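You operate a simulated robot arm through the tools that you are given. There is no shell and no other tool.

The job below is to be done with a simulated robot arm. You get a single attempt, and the scene is never put back.

Task
Check lead two on the lead checker and sort it by the limit.
Fine: one press of the green key; good tray if within the limit, else reject tray.

The check looks at the end state, three seconds after you hand in, the way a careful person would. Anything else that was tipped, shoved, dropped, spilled or broken makes it a failure.

Robot
A 7-joint arm with a fingered hand, fixed in place. Base frame: the origin is at the foot of the arm, x ahead of it, y to its left, z up. Lengths are in mm, angles in rad, forces in N, time in s.
Its first joint turns from -2.897 to 2.897 rad. Payload 4.7 kg.
The tool frame sits at the grasp point between the pads (the TCP): z along the fingers, y along the line on which they close. The tips reach 36 mm beyond it. The gripper opens to 120 mm. The gripper's body begins 42 mm behind the TCP. The gripper is a hand of 5 fingers: y runs from the thumb to the fingers, the wrist lies at [-18, -122, -210] in the tool frame, and closing takes about 1.5 s.
Orientation is that of the tool frame in the base frame, as a unit quaternion [w, x, y, z]. With the fingers straight down and the wrist toward the robot, the tool's x, y and z point along [0, 1, 0], [1, 0, 0] and [0, 0, -1] of the base frame.

Tools
- The arm moves only by the tool send_rows. Its argument "deltas" is a list of rows, each an object of numbers (a shift or turn left out is 0, a gripper value left out holds the last): "x", "y", "z": the shift along the base's x, y, z in mm; "wx", "wy", "wz": the turn, a rotation vector about the base's x, y, z in rad. In form: [{"x": .., "y": .., "z": .., "wx": .., "wy": .., "wz": ..}, ...]. A call has 1 to 20 rows; each row is the pose to reach, as a shift and turn from the pose commanded when the call began. "claw" is the gripper command, from -1 (shut) to 1 (fully open), values between in proportion, set as the call begins (left out, the last holds). Rows are played at 5 a second. More than 50 mm and 0.15 rad between two rows, or a gripper value outside its range, and nothing of the call is played. A pose out of reach is approached as far as the arm can. The call stops where the force on the tool passes 60 N (or 10 N more than at its start, if that is more) or the arm is blocked; 0.2 s more then pass. The fingers move at their own pace (about 45 mm/s each) and stop on an object; they squeeze with about 22 N. The grip force told is the motor's: it shows also when the fingers shut on nothing. Time passes only in rows, and 0.2 s behind the last, so rows that repeat a pose let the fingers close. It gives the time, the measured TCP pose, the force on the tool (base axes), the opening and the grip force at its end, in the units of the frame above (readings bear some noise), with the torque about the TCP (base axes, N m) and any sound that the robot's microphone picked up, and new pictures: "pictures" is both (left out), scene, wrist or none.
- Cameras (640 x 400 px; columns grow to the right, rows downward): "scene" is fixed at [220.1, 648.8, 1574.8]; the picture's right is [-0.38, 0.92, 0.00], its down [0.92, 0.38, -0.12] and it looks along [-0.11, -0.05, -0.99] (base axes); focal length 261 px, centre (320, 200). "wrist" rides on the gripper at [73, -91, -143] in the tool frame; the picture's right is [-0.80, 0.28, -0.53], its down [-0.53, -0.73, 0.42] and it looks along [-0.27, 0.62, 0.74] (tool axes); focal length 234 px, centre (320, 200). There is no depth. A picture from a camera that has moved, and an enlarged one, comes with that camera's place and axes in the base frame and with its lens.
- preshape(shape): the hand has 5 fingers and takes this shape, open, in about a second: jaw (thumb against the fingers, like two jaws); tri (thumb and two fingers); tip (a fingertip pinch); poke (one finger out to press); point (the index stretched); flat (the hand flat); cup (the hand cupped); fist (a fist). The gripper value then closes the fingers along that shape, each until it touches; the sizes above hold for jaw. It gives what a move gives, with no picture.
- close_up(camera, box): a new picture of the part [left, top, right, bottom] of that camera's present view, enlarged. The clock stands still meanwhile.
- close_job(): hands the job in; it is judged then, once.

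Places have to be worked out from the pictures, the camera data and where the tool is seen. Open the gripper and draw the arm clear of the work before you hand the job in, unless the task says otherwise.

The tools are called after "Emit:" as a command line: name --argument value ..., lists and objects as JSON in quotes. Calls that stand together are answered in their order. send_rows: Moves the arm, as the interface text tells. Its arguments: {"type":"object","properties":{"deltas":{"type":"array","items":{"type":"object","properties":{"x":{"type":"number"},"y":{"type":"number"},"z":{"type":"number"},"wx":{"type":"number"},"wy":{"type":"number"},"wz":{"type":"number"}}}},"claw":{"type":"number"},"pictures":{"type":"string","enum":["both","scene","wrist","none"]}},"required":["deltas"]} The other tools are called the same way: preshape (shape) gives the hand a shape; close_up (camera, box) takes an enlarged picture of a part of a camera's view; close_job () hands the job in.

At the start:

```text
time_s: 0.0
tool_pos: [54.6, 415.9, 1075.9]
ee_rot: [0.0, 0.707, 0.707, 0.0]
contact_force: [-0.3, -0.7, -0.5]
moment: [-0.01, 0.01, 0.0]
width: 119.7
grip_force: 0.0
shape: jaw
```

scene: 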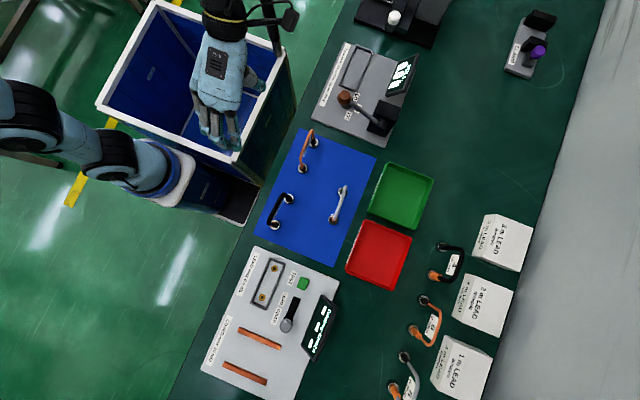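
wrist: 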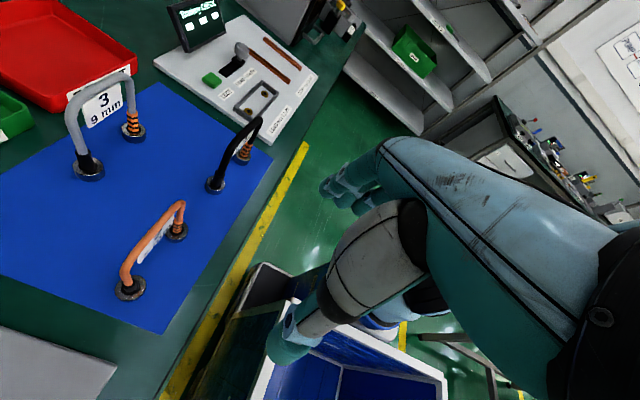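

I see a blue mat with three leads, a lead checker at lower left, trays, and another device at the top. I'll take close-ups first to read the labels.

Emit:
close_up --camera "scene" --box '[190, 240, 350, 400]'

Emit:
close_up --camera "scene" --box '[250, 120, 410, 270]'

Emit:
close_up --camera "scene" --box '[300, 30, 430, 150]'

Emit:
close_up --camera "scene" --box '[380, 200, 540, 400]'

Emit:
close_up --camera "wrist" --box '[0, 0, 330, 330]'

```text
2.50 times, centred on (270, 320) of scene
camera zoom: at [220.1, 648.8, 1574.8], right [-0.38, 0.92, 0.0], down [0.92, 0.38, -0.12], along [-0.11, -0.05, -0.99], focal length 653 px, centre (445, -100)
```

zoom: 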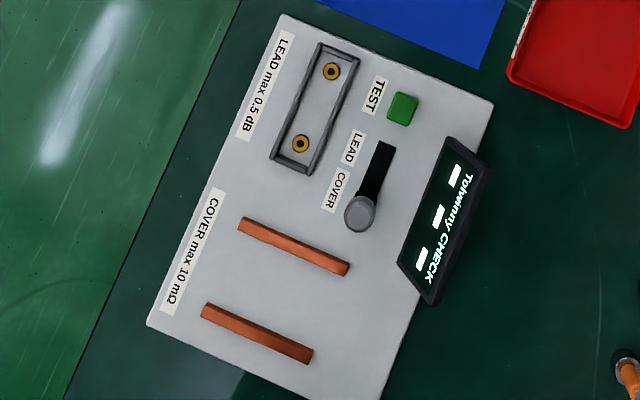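

```text
2.67 times, centred on (330, 195) of scene
camera zoom: at [220.1, 648.8, 1574.8], right [-0.38, 0.92, 0.0], down [0.92, 0.38, -0.12], along [-0.11, -0.05, -0.99], focal length 697 px, centre (293, 213)
```

zoom: 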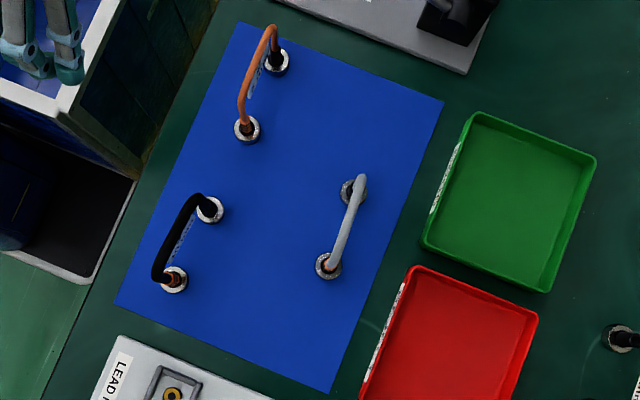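

```text
3.33 times, centred on (365, 90) of scene
camera zoom: at [220.1, 648.8, 1574.8], right [-0.38, 0.92, 0.0], down [0.92, 0.38, -0.12], along [-0.11, -0.05, -0.99], focal length 871 px, centre (170, 567)
```

zoom: 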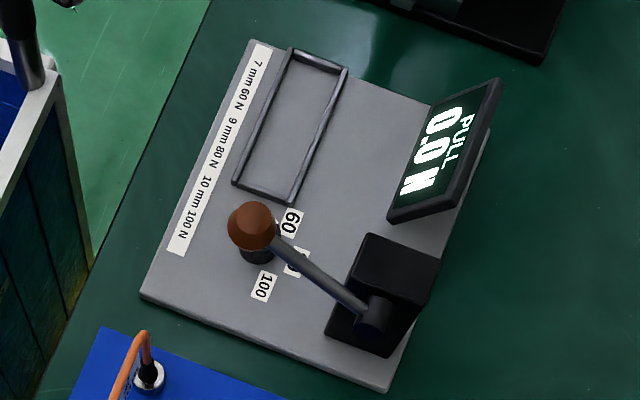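

```text
2.00 times, centred on (460, 300) of scene
camera zoom: at [220.1, 648.8, 1574.8], right [-0.38, 0.92, 0.0], down [0.92, 0.38, -0.12], along [-0.11, -0.05, -0.99], focal length 523 px, centre (40, 0)
```

zoom: 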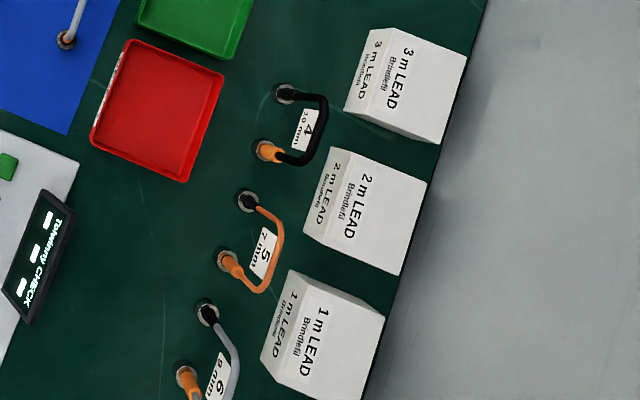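

```text
1.21 times, centred on (165, 165) of wrist
camera zoom: at [-36.8, 488.4, 1218.4], right [0.28, -0.8, 0.53], down [-0.73, -0.53, -0.42], along [0.62, -0.27, -0.74], focal length 284 px, centre (508, 242)
```

zoom: 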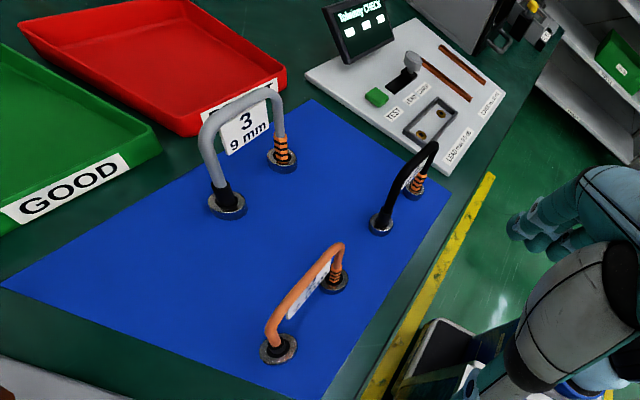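

The gray lead is 3, so lead 2 is either the orange or the black one. I'll zoom in on their labels.

Emit:
close_up --camera "wrist" --box '[100, 190, 210, 310]'

Emit:
close_up --camera "wrist" --box '[190, 100, 280, 200]'

Emit:
close_up --camera "scene" --box '[260, 180, 310, 240]'

Emit:
close_up --camera "scene" --box '[290, 120, 330, 180]'

Emit:
close_up --camera "scene" --box '[240, 250, 340, 340]'

Emit:
close_up --camera "wrist" --box '[150, 0, 330, 150]'

```text
3.33 times, centred on (155, 250) of wrist
camera zoom: at [-36.8, 488.4, 1218.4], right [0.28, -0.8, 0.53], down [-0.73, -0.53, -0.42], along [0.62, -0.27, -0.74], focal length 781 px, centre (870, 33)
```

zoom: 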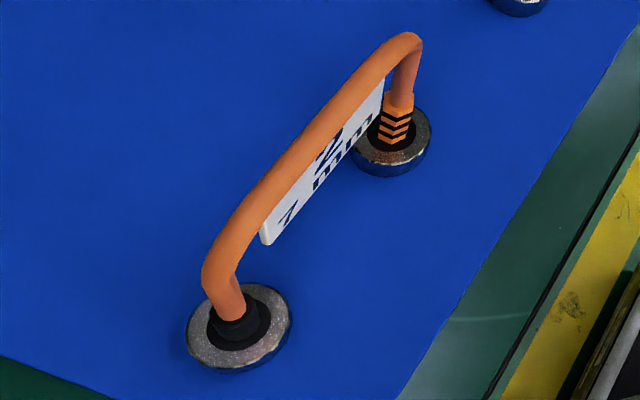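

```text
4.00 times, centred on (235, 150) of wrist
camera zoom: at [-36.8, 488.4, 1218.4], right [0.28, -0.8, 0.53], down [-0.73, -0.53, -0.42], along [0.62, -0.27, -0.74], focal length 937 px, centre (660, 400)
```

zoom: 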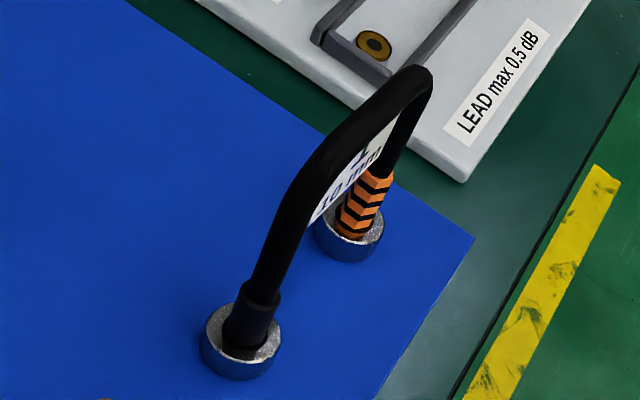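

```text
6.67 times, centred on (285, 210) of scene
camera zoom: at [220.1, 648.8, 1574.8], right [-0.38, 0.92, 0.0], down [0.92, 0.38, -0.12], along [-0.11, -0.05, -0.99], focal length 1742 px, centre (553, 133)
```

zoom: 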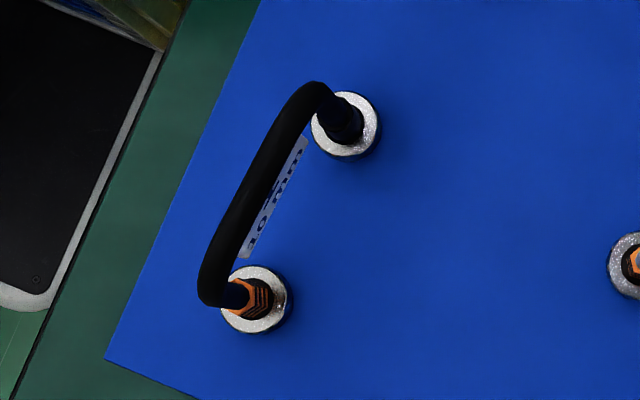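

```text
6.67 times, centred on (310, 150) of scene
camera zoom: at [220.1, 648.8, 1574.8], right [-0.38, 0.92, 0.0], down [0.92, 0.38, -0.12], along [-0.11, -0.05, -0.99], focal length 1742 px, centre (387, 533)
```

zoom: 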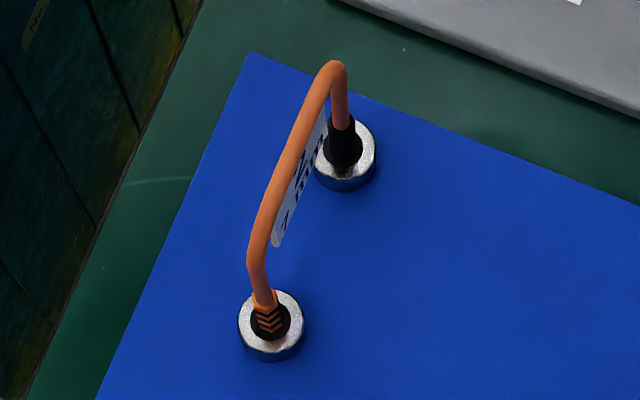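

```text
4.44 times, centred on (290, 295) of scene
camera zoom: at [220.1, 648.8, 1574.8], right [-0.38, 0.92, 0.0], down [0.92, 0.38, -0.12], along [-0.11, -0.05, -0.99], focal length 1162 px, centre (453, -222)
```

zoom: 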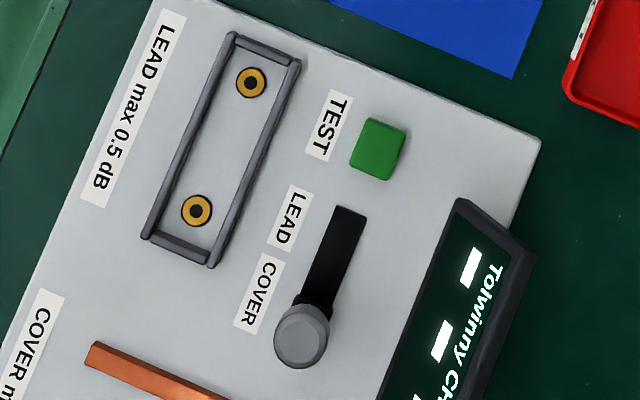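

```text
2.67 times, centred on (240, 75) of wrist
camera zoom: at [-36.8, 488.4, 1218.4], right [0.28, -0.8, 0.53], down [-0.73, -0.53, -0.42], along [0.62, -0.27, -0.74], focal length 624 px, centre (533, 533)
```

zoom: 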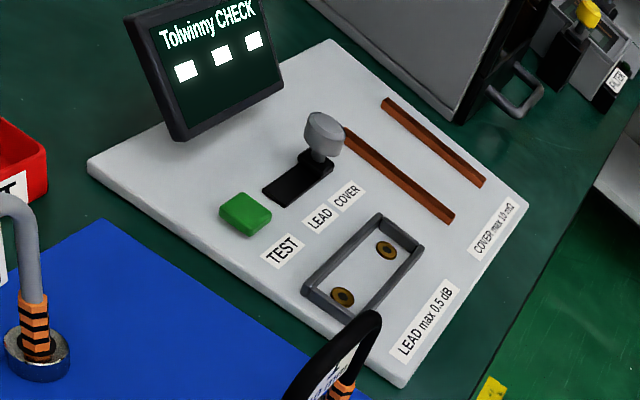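

Lead 2 is the orange one, with plugs at about (-5,537) and (77,537) and the bar top near z 955. It sits parallel to the checker sockets, which are at (358,574) and (441,574). The switch is on COVER with its knob at about (467,660,893), and the key is at about (363,660,864). I'll first turn the tool a quarter turn, staying high and over the mat.

Emit:
send_rows --deltas '[{"y": 10, "z": 5, "wz": 0.14}, {"y": 20, "z": 10, "wz": 0.28}, {"y": 30, "z": 15, "wz": 0.42}, {"y": 40, "z": 20, "wz": 0.56}, {"y": 50, "z": 25, "wz": 0.7}, {"y": 60, "z": 30, "wz": 0.84}, {"y": 70, "z": 35, "wz": 0.98}, {"y": 80, "z": 40, "wz": 1.12}, {"y": 90, "z": 45, "wz": 1.26}, {"y": 100, "z": 50, "wz": 1.4}, {"y": 110, "z": 50, "wz": 1.5}, {"y": 121, "z": 50, "wz": 1.5708}, {"y": 121, "z": 50, "wz": 1.5708}]'

```text
time_s: 2.8
tool_pos: [53.8, 536.6, 1126.9]
ee_rot: [0.0, 0.0, 1.0, -0.001]
contact_force: [0.4, 0.1, -0.5]
moment: [0.0, 0.0, 0.0]
width: 119.5
grip_force: 0.0
shape: jaw
camera wrist: at [-18.3, 445.9, 1269.4], right [0.8, 0.28, 0.53], down [0.53, -0.73, -0.42], along [0.27, 0.62, -0.74], focal length 234 px, centre (320, 200)
```

scene: 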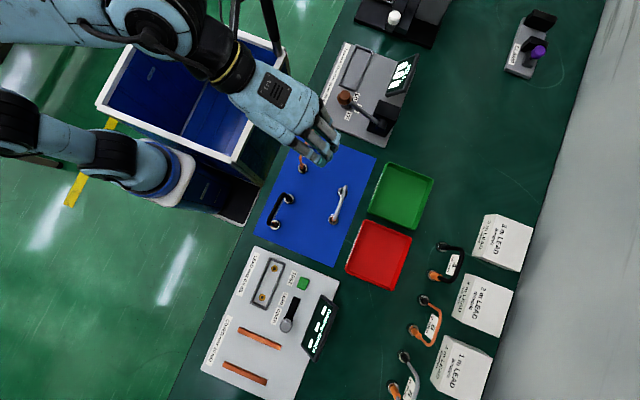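
wrist: 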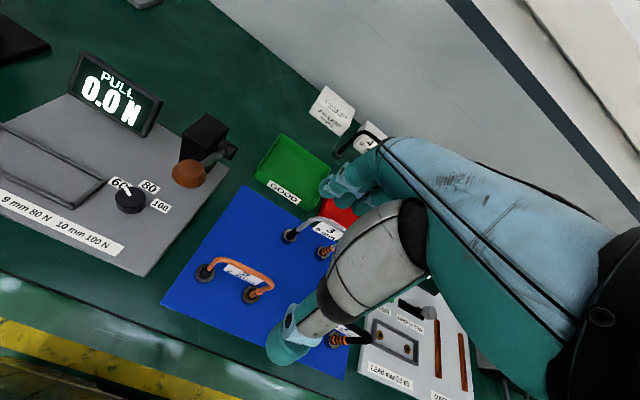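

The tool turned cleanly and the lead lies below it. I'll try the poke shape while still high, to see where the fingertip sits, since I may use it for both the switch and the key.

Emit:
preshape --shape "poke"

Emit:
close_up --camera "wrist" --box '[220, 100, 540, 400]'

Emit:
close_up --camera "scene" --box '[240, 60, 400, 180]'

```text
time_s: 3.7
tool_pos: [54.6, 537.9, 1126.4]
ee_rot: [0.0, -0.001, 1.0, 0.0]
contact_force: [-1.2, 0.2, 0.3]
moment: [-0.02, 0.02, 0.0]
width: 0.0
grip_force: 0.2
shape: poke
```

```text
1.33 times, centred on (380, 250) of wrist
camera zoom: at [-18.5, 445.9, 1269.3], right [0.8, 0.28, 0.53], down [0.53, -0.73, -0.42], along [0.27, 0.62, -0.74], focal length 312 px, centre (240, 133)
```

zoom: 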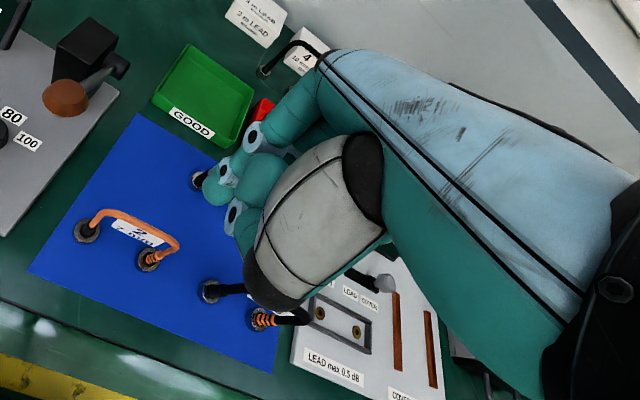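

```text
3.33 times, centred on (320, 120) of scene
camera zoom: at [220.1, 648.8, 1574.8], right [-0.38, 0.92, 0.0], down [0.92, 0.38, -0.12], along [-0.11, -0.05, -0.99], focal length 871 px, centre (320, 467)
```

zoom: 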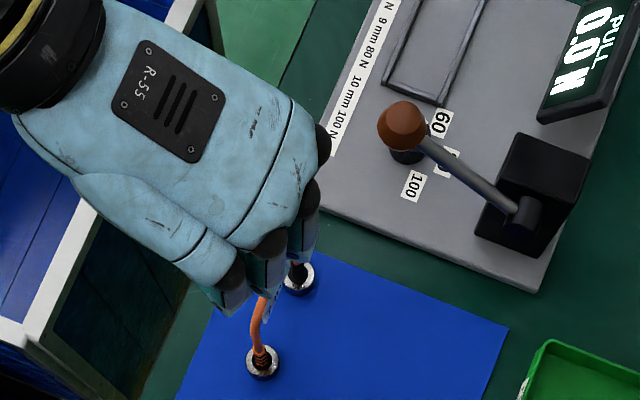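

The tip position isn't clear, so I'll zoom further on the fingers in both views.

Emit:
close_up --camera "scene" --box '[285, 110, 335, 150]'

Emit:
close_up --camera "wrist" --box '[350, 140, 470, 300]'

Emit:
close_up --camera "wrist" --box '[360, 170, 440, 270]'

```text
10.00 times, centred on (310, 130) of scene
camera zoom: at [220.1, 648.8, 1574.8], right [-0.38, 0.92, 0.0], down [0.92, 0.38, -0.12], along [-0.11, -0.05, -0.99], focal length 2614 px, centre (420, 900)
```

zoom: 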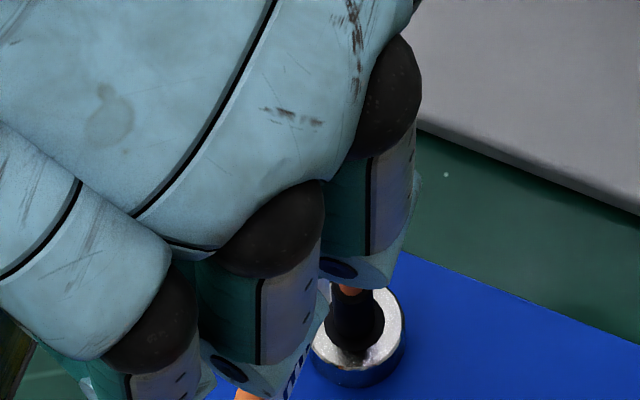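

```text
2.50 times, centred on (410, 220) of wrist
camera zoom: at [-18.5, 445.9, 1269.3], right [0.8, 0.28, 0.53], down [0.53, -0.73, -0.42], along [0.27, 0.62, -0.74], focal length 585 px, centre (95, 150)
```

zoom: 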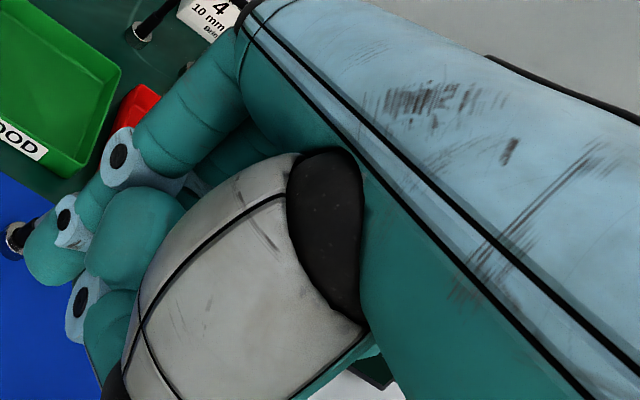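

```text
4.00 times, centred on (400, 220) of wrist
camera zoom: at [-18.5, 445.9, 1269.3], right [0.8, 0.28, 0.53], down [0.53, -0.73, -0.42], along [0.27, 0.62, -0.74], focal length 937 px, centre (0, 120)
```

zoom: 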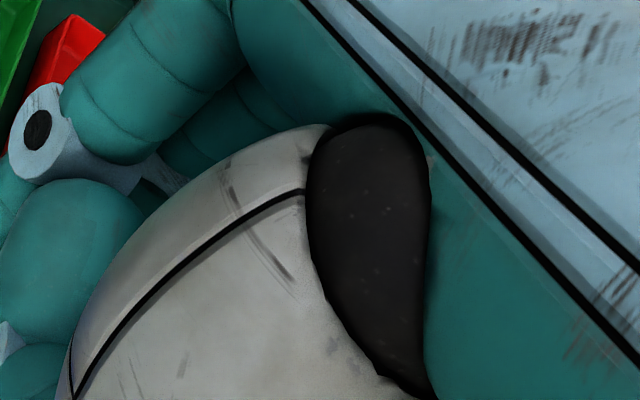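

In poke, the index tip is roughly 50 mm below the TCP and close to its x and y. I'll travel high to just beyond the switch knob on the +x side, then look again.

Emit:
send_rows --deltas '[{"x": 40, "y": 9}, {"x": 80, "y": 18}, {"x": 120, "y": 27}, {"x": 160, "y": 36}, {"x": 200, "y": 45}, {"x": 240, "y": 54}, {"x": 280, "y": 63}, {"x": 320, "y": 72}, {"x": 360, "y": 81}, {"x": 400, "y": 90}, {"x": 440, "y": 99, "z": -20}, {"x": 460, "y": 108, "z": -60}, {"x": 460, "y": 108, "z": -100}, {"x": 460, "y": 108, "z": -100}]'

```text
time_s: 6.7
tool_pos: [515.9, 643.8, 1026.2]
ee_rot: [0.001, 0.001, 1.0, 0.0]
contact_force: [0.6, 0.0, -0.3]
moment: [-0.01, -0.01, 0.0]
width: 0.0
grip_force: 0.1
shape: poke
camera wrist: at [442.8, 553.3, 1167.9], right [0.8, 0.28, 0.53], down [0.53, -0.73, -0.42], along [0.27, 0.62, -0.74], focal length 234 px, centre (320, 200)
```

scene: 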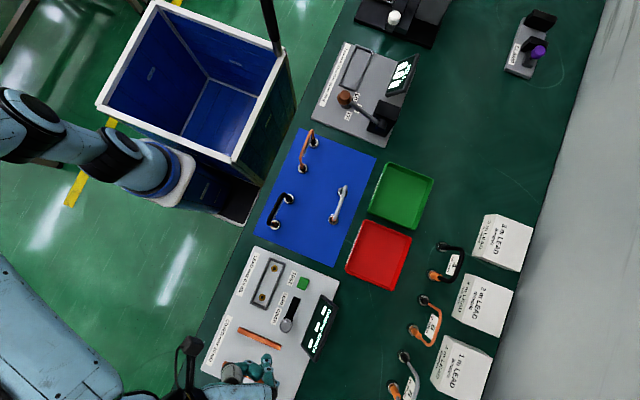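
wrist: 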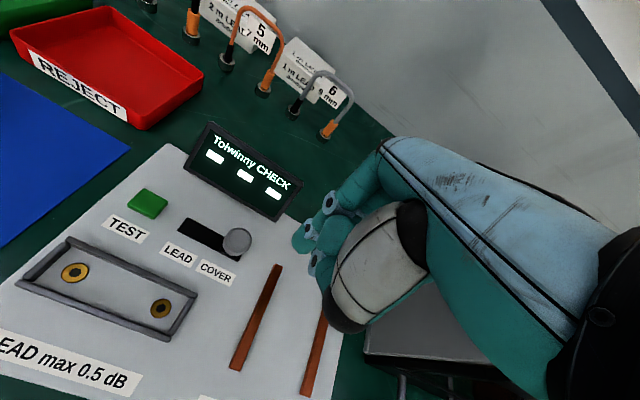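

Emit:
close_up --camera "scene" --box '[210, 290, 330, 400]'

Emit:
close_up --camera "wrist" --box '[120, 150, 360, 320]'

```text
3.64 times, centred on (270, 345) of scene
camera zoom: at [220.1, 648.8, 1574.8], right [-0.38, 0.92, 0.0], down [0.92, 0.38, -0.12], along [-0.11, -0.05, -0.99], focal length 950 px, centre (502, -327)
```

zoom: 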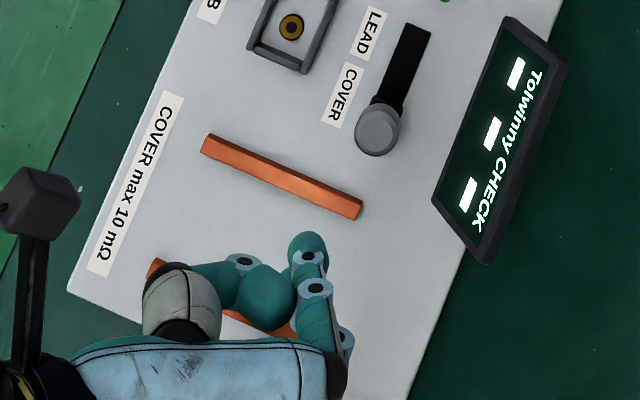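

```text
2.35 times, centred on (240, 235) of wrist
camera zoom: at [442.8, 553.3, 1167.9], right [0.8, 0.28, 0.53], down [0.53, -0.73, -0.42], along [0.27, 0.62, -0.74], focal length 551 px, centre (508, 118)
```

zoom: 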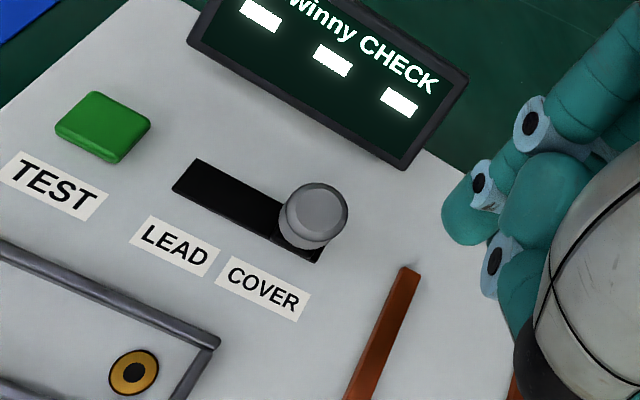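

The index tip is about 36 mm below the TCP, offset -14 mm in x and about 2 mm in y. The knob is at (467,660) and slides along a slot from x of about 402 to 477. I'll lower the finger beside the knob, clear of the copper rail near x 528.

Emit:
send_rows --deltas '[{"y": 5, "z": -25}, {"y": 10, "z": -50}, {"y": 14, "z": -75}, {"y": 14, "z": -95}, {"y": 14, "z": -110}, {"y": 14, "z": -117}, {"y": 14, "z": -117}]'

Emit:
close_up --camera "scene" --box '[230, 270, 340, 380]'

Emit:
close_up --camera "wrist" --box '[160, 150, 400, 320]'

```text
time_s: 8.3
tool_pos: [514.9, 659.6, 910.2]
ee_rot: [0.0, 0.0, 1.0, 0.0]
contact_force: [-0.3, 0.2, 0.4]
moment: [0.02, -0.02, 0.02]
width: 0.0
grip_force: 0.1
shape: poke
camera wrist: at [441.2, 568.1, 1051.2], right [0.8, 0.28, 0.53], down [0.53, -0.73, -0.42], along [0.27, 0.62, -0.74], focal length 234 px, centre (320, 200)
```

scene: 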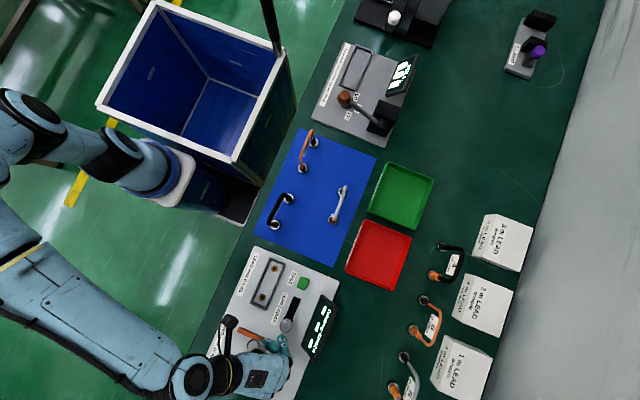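
wrist: 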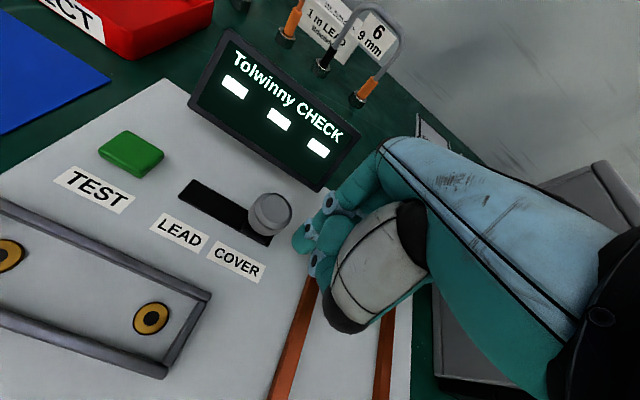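

```text
3.64 times, centred on (285, 325) of scene
camera zoom: at [220.1, 648.8, 1574.8], right [-0.38, 0.92, 0.0], down [0.92, 0.38, -0.12], along [-0.11, -0.05, -0.99], focal length 950 px, centre (447, -254)
```

zoom: 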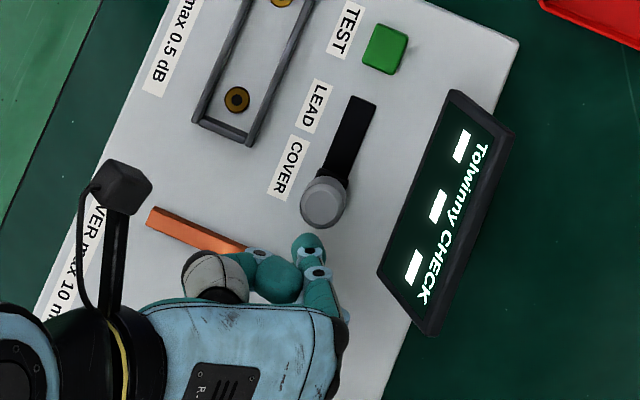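

```text
2.35 times, centred on (280, 235) of wrist
camera zoom: at [441.2, 568.1, 1051.2], right [0.8, 0.28, 0.53], down [0.53, -0.73, -0.42], along [0.27, 0.62, -0.74], focal length 551 px, centre (414, 118)
```

zoom: 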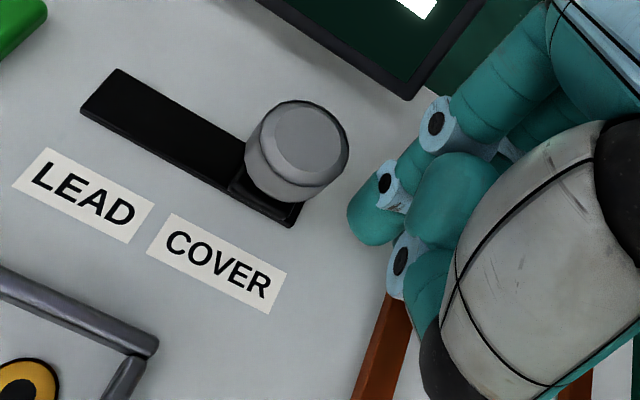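

The finger is aligned with the knob along x. I'll push slowly toward LEAD (-x).

Emit:
send_rows --deltas '[{"x": -6}, {"x": -12}, {"x": -18}, {"x": -24}, {"x": -30}, {"x": -36}, {"x": -42}, {"x": -48}, {"x": -54}, {"x": -58}, {"x": -58}]'

Emit:
close_up --camera "scene" --box '[230, 270, 340, 380]'

```text
time_s: 10.7
tool_pos: [456.0, 658.1, 908.6]
ee_rot: [0.0, 0.0, 1.0, 0.001]
contact_force: [-1.1, 0.6, 0.3]
moment: [0.0, -0.01, 0.0]
width: 0.0
grip_force: 0.1
shape: poke
camera wrist: at [383.8, 567.2, 1051.9], right [0.8, 0.28, 0.53], down [0.53, -0.73, -0.42], along [0.27, 0.62, -0.74], focal length 234 px, centre (320, 200)
```

scene: 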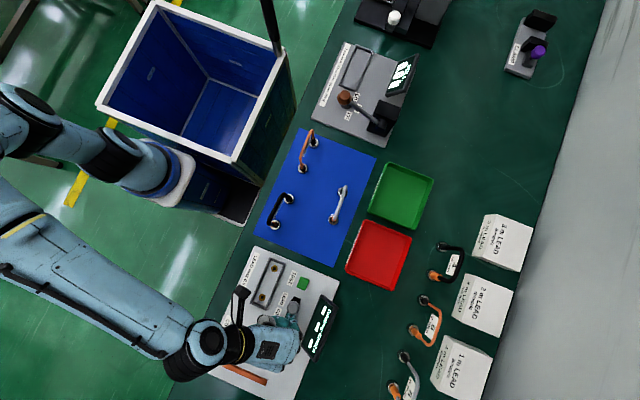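
wrist: 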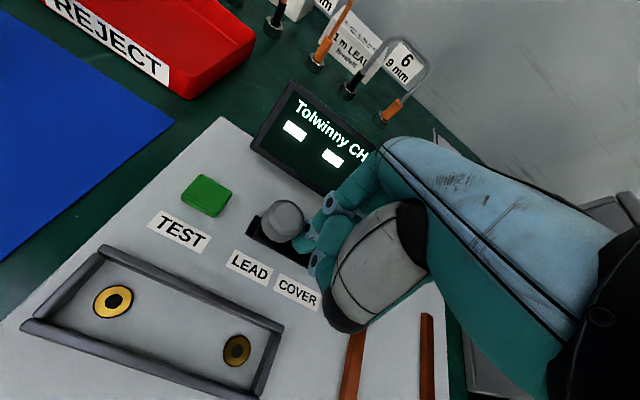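

```text
3.64 times, centred on (285, 325) of scene
camera zoom: at [220.1, 648.8, 1574.8], right [-0.38, 0.92, 0.0], down [0.92, 0.38, -0.12], along [-0.11, -0.05, -0.99], focal length 950 px, centre (447, -254)
```

zoom: 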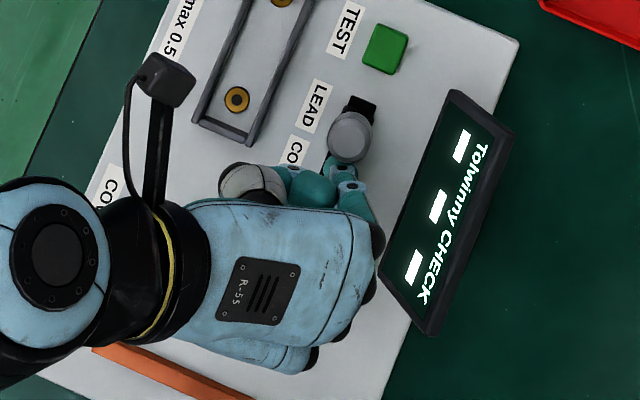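

The knob is sliding easily and a little slot remains. I'll push on in small steps until it meets the end stop.

Emit:
send_rows --deltas '[{"x": -3}, {"x": -6}, {"x": -9}, {"x": -11}, {"x": -13}, {"x": -13}]'

Emit:
close_up --camera "scene" --box '[230, 270, 340, 380]'

Emit:
close_up --camera "wrist" --box '[160, 150, 400, 320]'

```text
time_s: 12.1
tool_pos: [445.1, 658.7, 909.4]
ee_rot: [0.0, 0.0, 1.0, 0.0]
contact_force: [23.8, 5.6, 0.0]
moment: [0.07, -0.3, -0.17]
width: 0.2
grip_force: 0.1
shape: poke
camera wrist: at [371.8, 567.9, 1051.9], right [0.8, 0.28, 0.53], down [0.53, -0.73, -0.43], along [0.27, 0.62, -0.74], focal length 234 px, centre (320, 200)
```

scene: 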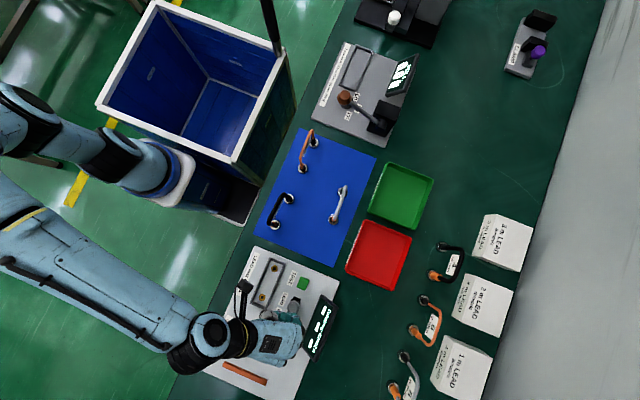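
wrist: 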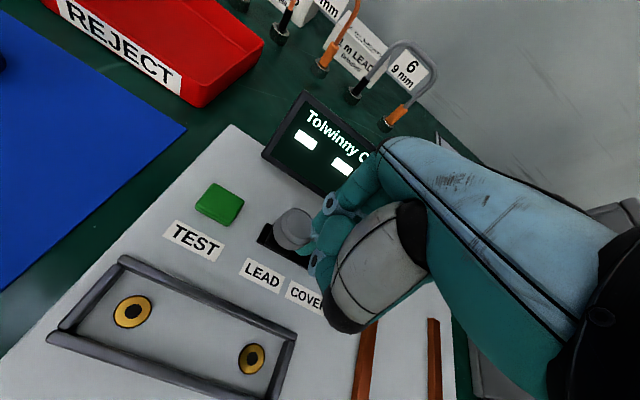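

```text
3.64 times, centred on (285, 325) of scene
camera zoom: at [220.1, 648.8, 1574.8], right [-0.38, 0.92, 0.0], down [0.92, 0.38, -0.12], along [-0.11, -0.05, -0.99], focal length 950 px, centre (447, -254)
```

zoom: 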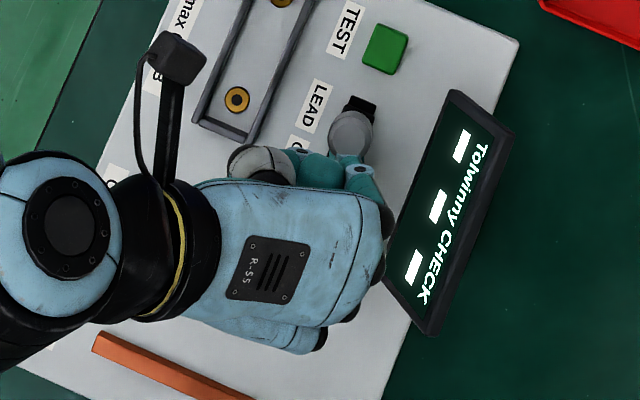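

```text
2.35 times, centred on (280, 235) of wrist
camera zoom: at [371.8, 567.9, 1051.9], right [0.8, 0.28, 0.53], down [0.53, -0.73, -0.43], along [0.27, 0.62, -0.74], focal length 551 px, centre (414, 118)
```

zoom: 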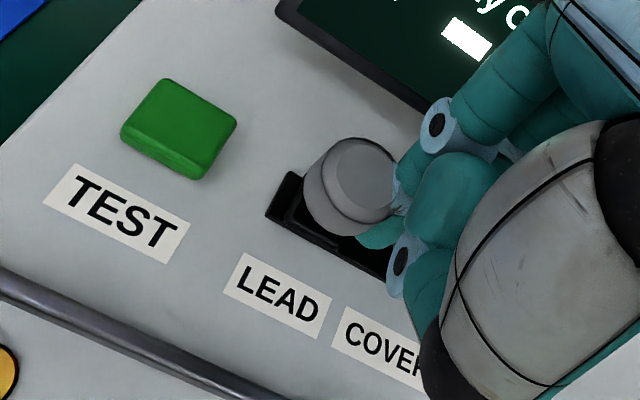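

The knob hit its end stop on the LEAD side at about 24 N. I'll back off and lift clear.

Emit:
send_rows --deltas '[{"x": 10}, {"x": 25}, {"x": 30, "z": 40}, {"x": 30, "z": 85}, {"x": 30, "z": 130}, {"x": 30, "y": -10, "z": 180}, {"x": 30, "y": -10, "z": 200}]'

Emit:
close_up --camera "scene" --box '[230, 240, 340, 350]'

Emit:
preshape --shape "jaw"

```text
refused: row 6 steps farther than a row can; nothing moved
```

```text
3.64 times, centred on (285, 295) of scene
camera zoom: at [220.1, 648.8, 1574.8], right [-0.38, 0.92, 0.0], down [0.92, 0.38, -0.12], along [-0.11, -0.05, -0.99], focal length 950 px, centre (447, -146)
```

zoom: 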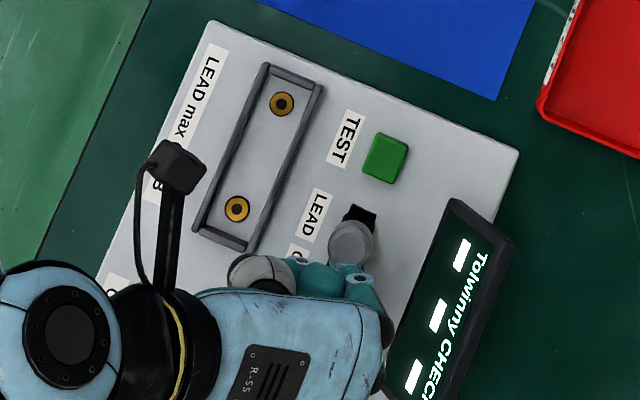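

```text
time_s: 13.0
tool_pos: [443.2, 656.4, 910.4]
ee_rot: [0.0, 0.0, 1.0, -0.001]
contact_force: [-12.5, -51.6, 12.8]
moment: [0.07, -0.2, -0.61]
width: 97.4
grip_force: 0.0
shape: jaw
```

The move was refused, but the jaw preshape still ran while the hand was low. The 52 N in y suggests the opened fingers are pressing on the display. I'll look before moving anything.

Emit:
close_up --camera "scene" --box '[230, 240, 360, 370]'

Emit:
close_up --camera "wrist" --box '[0, 0, 640, 400]'

```text
3.08 times, centred on (295, 305) of scene
camera zoom: at [220.1, 648.8, 1574.8], right [-0.38, 0.92, 0.0], down [0.92, 0.38, -0.12], along [-0.11, -0.05, -0.99], focal length 804 px, centre (397, -123)
```

zoom: 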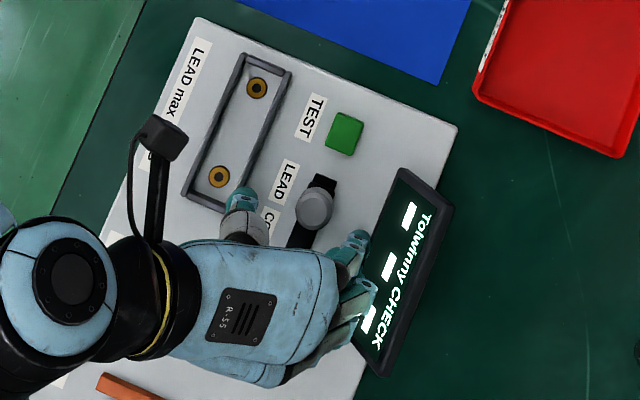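

```text
1.00 times, centred on (320, 200) of wrist (not enlarged: the box is as wide or as high as the picture)
camera zoom: at [370.4, 564.5, 1053.0], right [0.8, 0.28, 0.52], down [0.53, -0.73, -0.42], along [0.27, 0.62, -0.74], focal length 234 px, centre (320, 200)
```

zoom: 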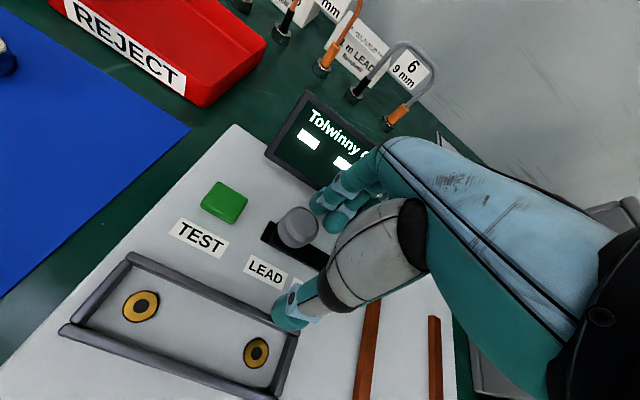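

The fingers rest against the screen face, but the plate hasn't moved (its corner is unchanged). I'll close the jaws partway to relieve the push, then back off in x and lift.

Emit:
send_rows --deltas '[{"z": 0}, {"z": 0}, {"z": 0}, {"z": 0}]' --claw 0.1 --pictures "scene"

Emit:
close_up --camera "scene" --box '[230, 240, 360, 370]'

```text
time_s: 14.0
tool_pos: [442.9, 657.6, 910.5]
ee_rot: [0.0, 0.001, 1.0, 0.0]
contact_force: [-1.3, -11.2, 12.2]
moment: [0.61, -0.24, -0.12]
width: 62.9
grip_force: 0.0
shape: jaw
```

scene: 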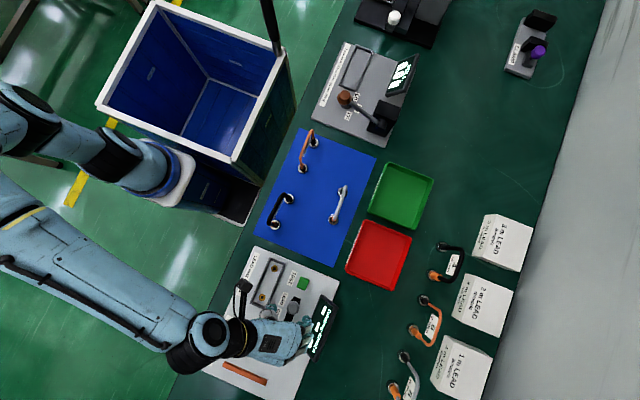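

```text
3.08 times, centred on (295, 305) of scene
camera zoom: at [220.1, 648.8, 1574.8], right [-0.38, 0.92, 0.0], down [0.92, 0.38, -0.12], along [-0.11, -0.05, -0.99], focal length 804 px, centre (397, -123)
```

zoom: 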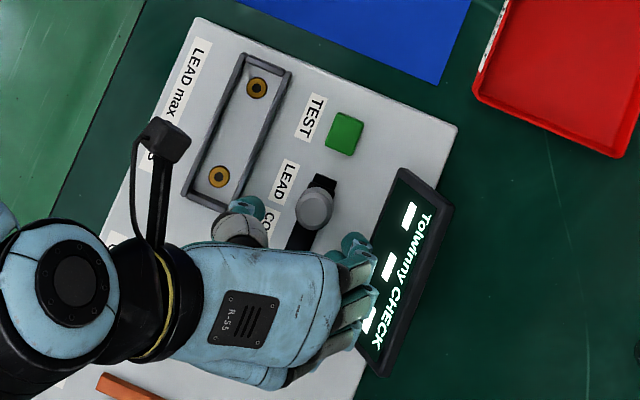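

There's still light contact (-11 N in y, +12 N in z). I'll ease the hand away from the screen (-y and up) and then lift straight up.

Emit:
send_rows --deltas '[{"y": -4, "z": 4}, {"y": -9, "z": 12}, {"y": -14, "z": 25}, {"y": -16, "z": 50}, {"y": -16, "z": 85}, {"y": -16, "z": 125}, {"y": -16, "z": 165}, {"y": -16, "z": 200}, {"y": -16, "z": 200}]'

Emit:
close_up --camera "scene" --box '[230, 240, 360, 370]'

Emit:
close_up --camera "wrist" --box '[140, 120, 380, 320]'

```text
time_s: 16.0
tool_pos: [444.7, 641.4, 1107.4]
ee_rot: [0.0, 0.001, 1.0, 0.0]
contact_force: [0.1, 0.1, 0.2]
moment: [-0.03, 0.0, 0.01]
width: 66.0
grip_force: 0.1
shape: jaw
camera wrist: at [371.6, 550.1, 1251.4], right [0.8, 0.28, 0.53], down [0.53, -0.73, -0.42], along [0.27, 0.62, -0.74], focal length 234 px, centre (320, 200)
```

scene: 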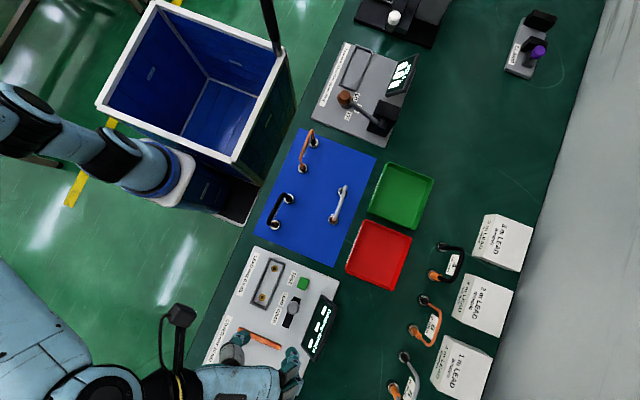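
wrist: 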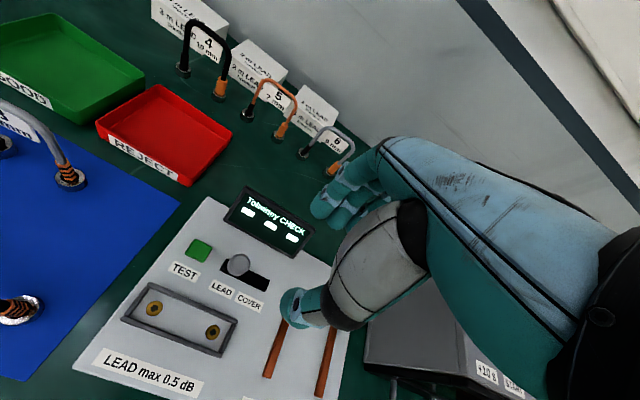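

```text
3.08 times, centred on (295, 305) of scene
camera zoom: at [220.1, 648.8, 1574.8], right [-0.38, 0.92, 0.0], down [0.92, 0.38, -0.12], along [-0.11, -0.05, -0.99], focal length 804 px, centre (397, -123)
```

zoom: 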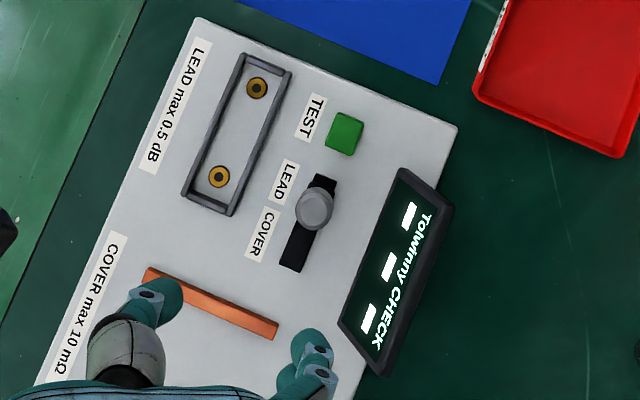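

```text
2.00 times, centred on (260, 220) of wrist
camera zoom: at [371.6, 550.1, 1251.4], right [0.8, 0.28, 0.53], down [0.53, -0.73, -0.42], along [0.27, 0.62, -0.74], focal length 468 px, centre (440, 160)
```

zoom: 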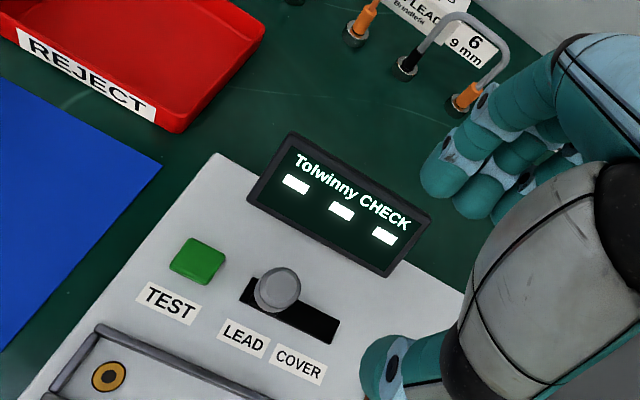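

The checker is intact and the switch is at LEAD. Next I'll go above lead 2's bar (centre about (36,537), top near z 957) with the jaw half open.

Emit:
send_rows --deltas '[{"x": -40, "y": -10}, {"x": -80, "y": -20}, {"x": -120, "y": -30}, {"x": -160, "y": -40}, {"x": -200, "y": -50}, {"x": -240, "y": -60}, {"x": -280, "y": -70}, {"x": -320, "y": -80}, {"x": -360, "y": -90}, {"x": -395, "y": -100}, {"x": -408.7, "y": -104.4, "z": -20}, {"x": -408.7, "y": -104.4, "z": -50}, {"x": -408.7, "y": -104.4, "z": -50}]' --claw 0.5

Emit:
close_up --camera "scene" --box '[250, 90, 350, 190]'

Emit:
close_up --camera "wrist" --box '[140, 120, 460, 380]'

```text
time_s: 18.8
tool_pos: [35.1, 538.6, 1059.1]
ee_rot: [0.0, 0.001, 1.0, 0.001]
contact_force: [0.4, -0.2, 0.3]
moment: [-0.01, -0.01, 0.03]
width: 89.7
grip_force: 0.0
shape: jaw
camera wrist: at [-38.4, 446.6, 1201.2], right [0.8, 0.28, 0.53], down [0.53, -0.73, -0.42], along [0.27, 0.62, -0.74], focal length 234 px, centre (320, 200)
```

scene: 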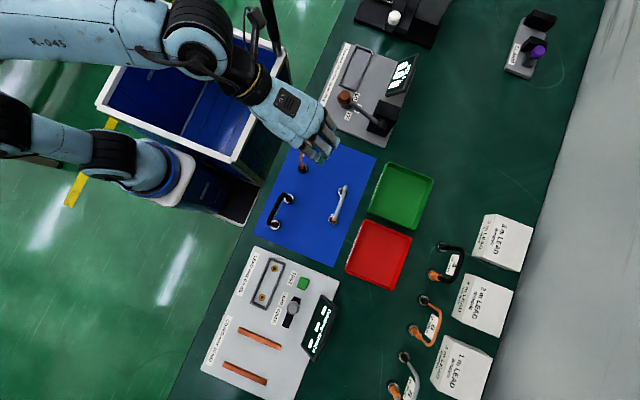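
wrist: 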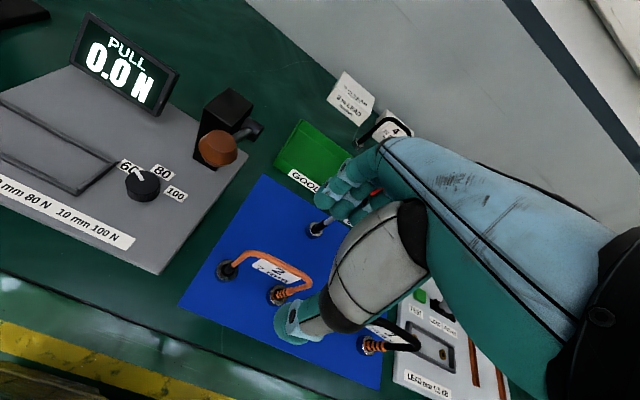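

```text
4.00 times, centred on (300, 140) of scene
camera zoom: at [220.1, 648.8, 1574.8], right [-0.38, 0.92, 0.0], down [0.92, 0.38, -0.12], along [-0.11, -0.05, -0.99], focal length 1045 px, centre (400, 440)
```

zoom: 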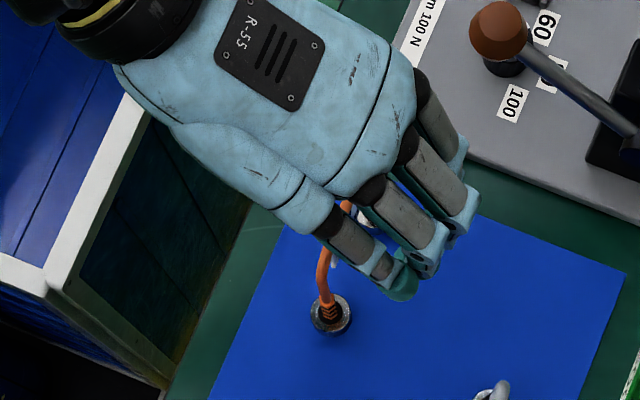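

```text
1.54 times, centred on (300, 250) of wrist
camera zoom: at [-38.4, 446.6, 1201.2], right [0.8, 0.28, 0.53], down [0.53, -0.73, -0.42], along [0.27, 0.62, -0.74], focal length 360 px, centre (351, 123)
```

zoom: 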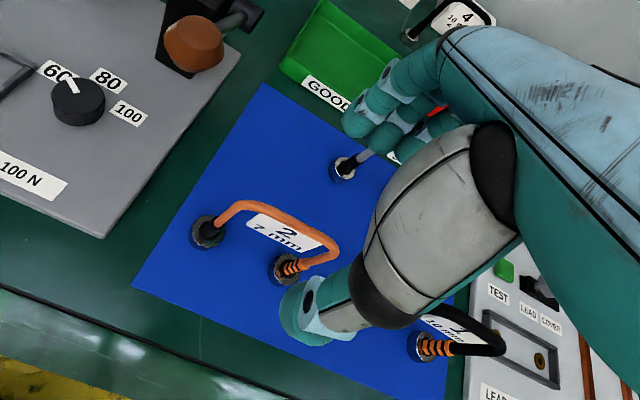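

The tips straddle the bar well, with the bar midpoint at about (33,539,955). I'll descend so the TCP sits at bar height, then look before closing.

Emit:
send_rows --deltas '[{"z": -30}, {"z": -60}, {"z": -85}, {"z": -100}, {"z": -111}, {"z": -111}]'

Emit:
close_up --camera "wrist" --box '[140, 120, 460, 380]'

Emit:
close_up --camera "scene" --box '[260, 100, 340, 190]'

```text
time_s: 20.2
tool_pos: [35.2, 539.5, 947.7]
ee_rot: [0.0, 0.0, 1.0, 0.0]
contact_force: [-0.4, 0.5, -0.8]
moment: [-0.05, 0.02, 0.01]
width: 89.6
grip_force: 0.1
shape: jaw
camera wrist: at [-37.4, 448.4, 1090.3], right [0.8, 0.28, 0.53], down [0.53, -0.73, -0.42], along [0.27, 0.62, -0.74], focal length 234 px, centre (320, 200)
```

scene: 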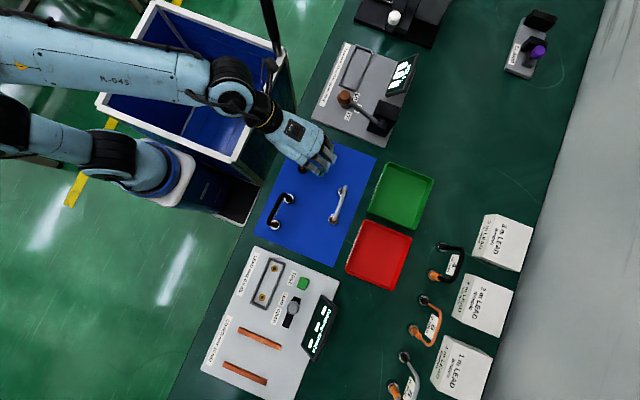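
wrist: 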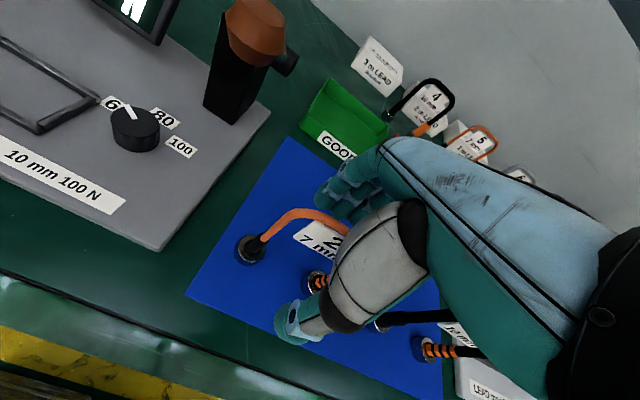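

```text
1.54 times, centred on (300, 250) of wrist
camera zoom: at [-37.4, 448.4, 1090.3], right [0.8, 0.28, 0.53], down [0.53, -0.73, -0.42], along [0.27, 0.62, -0.74], focal length 360 px, centre (351, 123)
```

zoom: 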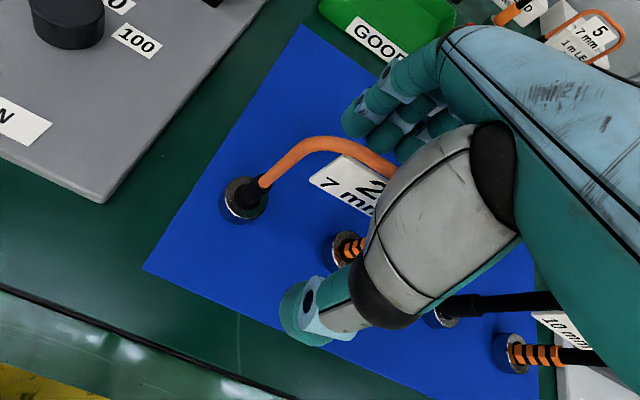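

```text
4.44 times, centred on (300, 145) of scene
camera zoom: at [220.1, 648.8, 1574.8], right [-0.38, 0.92, 0.0], down [0.92, 0.38, -0.12], along [-0.11, -0.05, -0.99], focal length 1162 px, centre (409, 444)
```

zoom: 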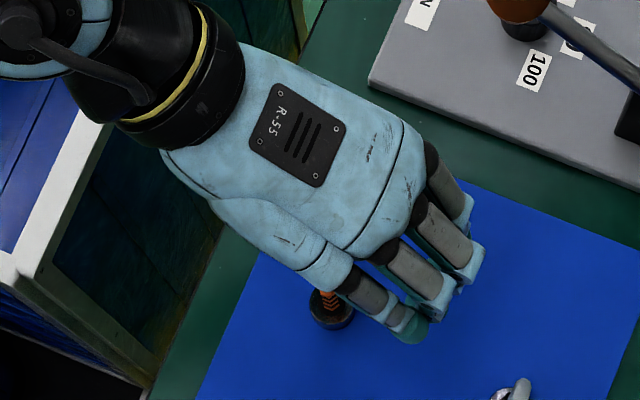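

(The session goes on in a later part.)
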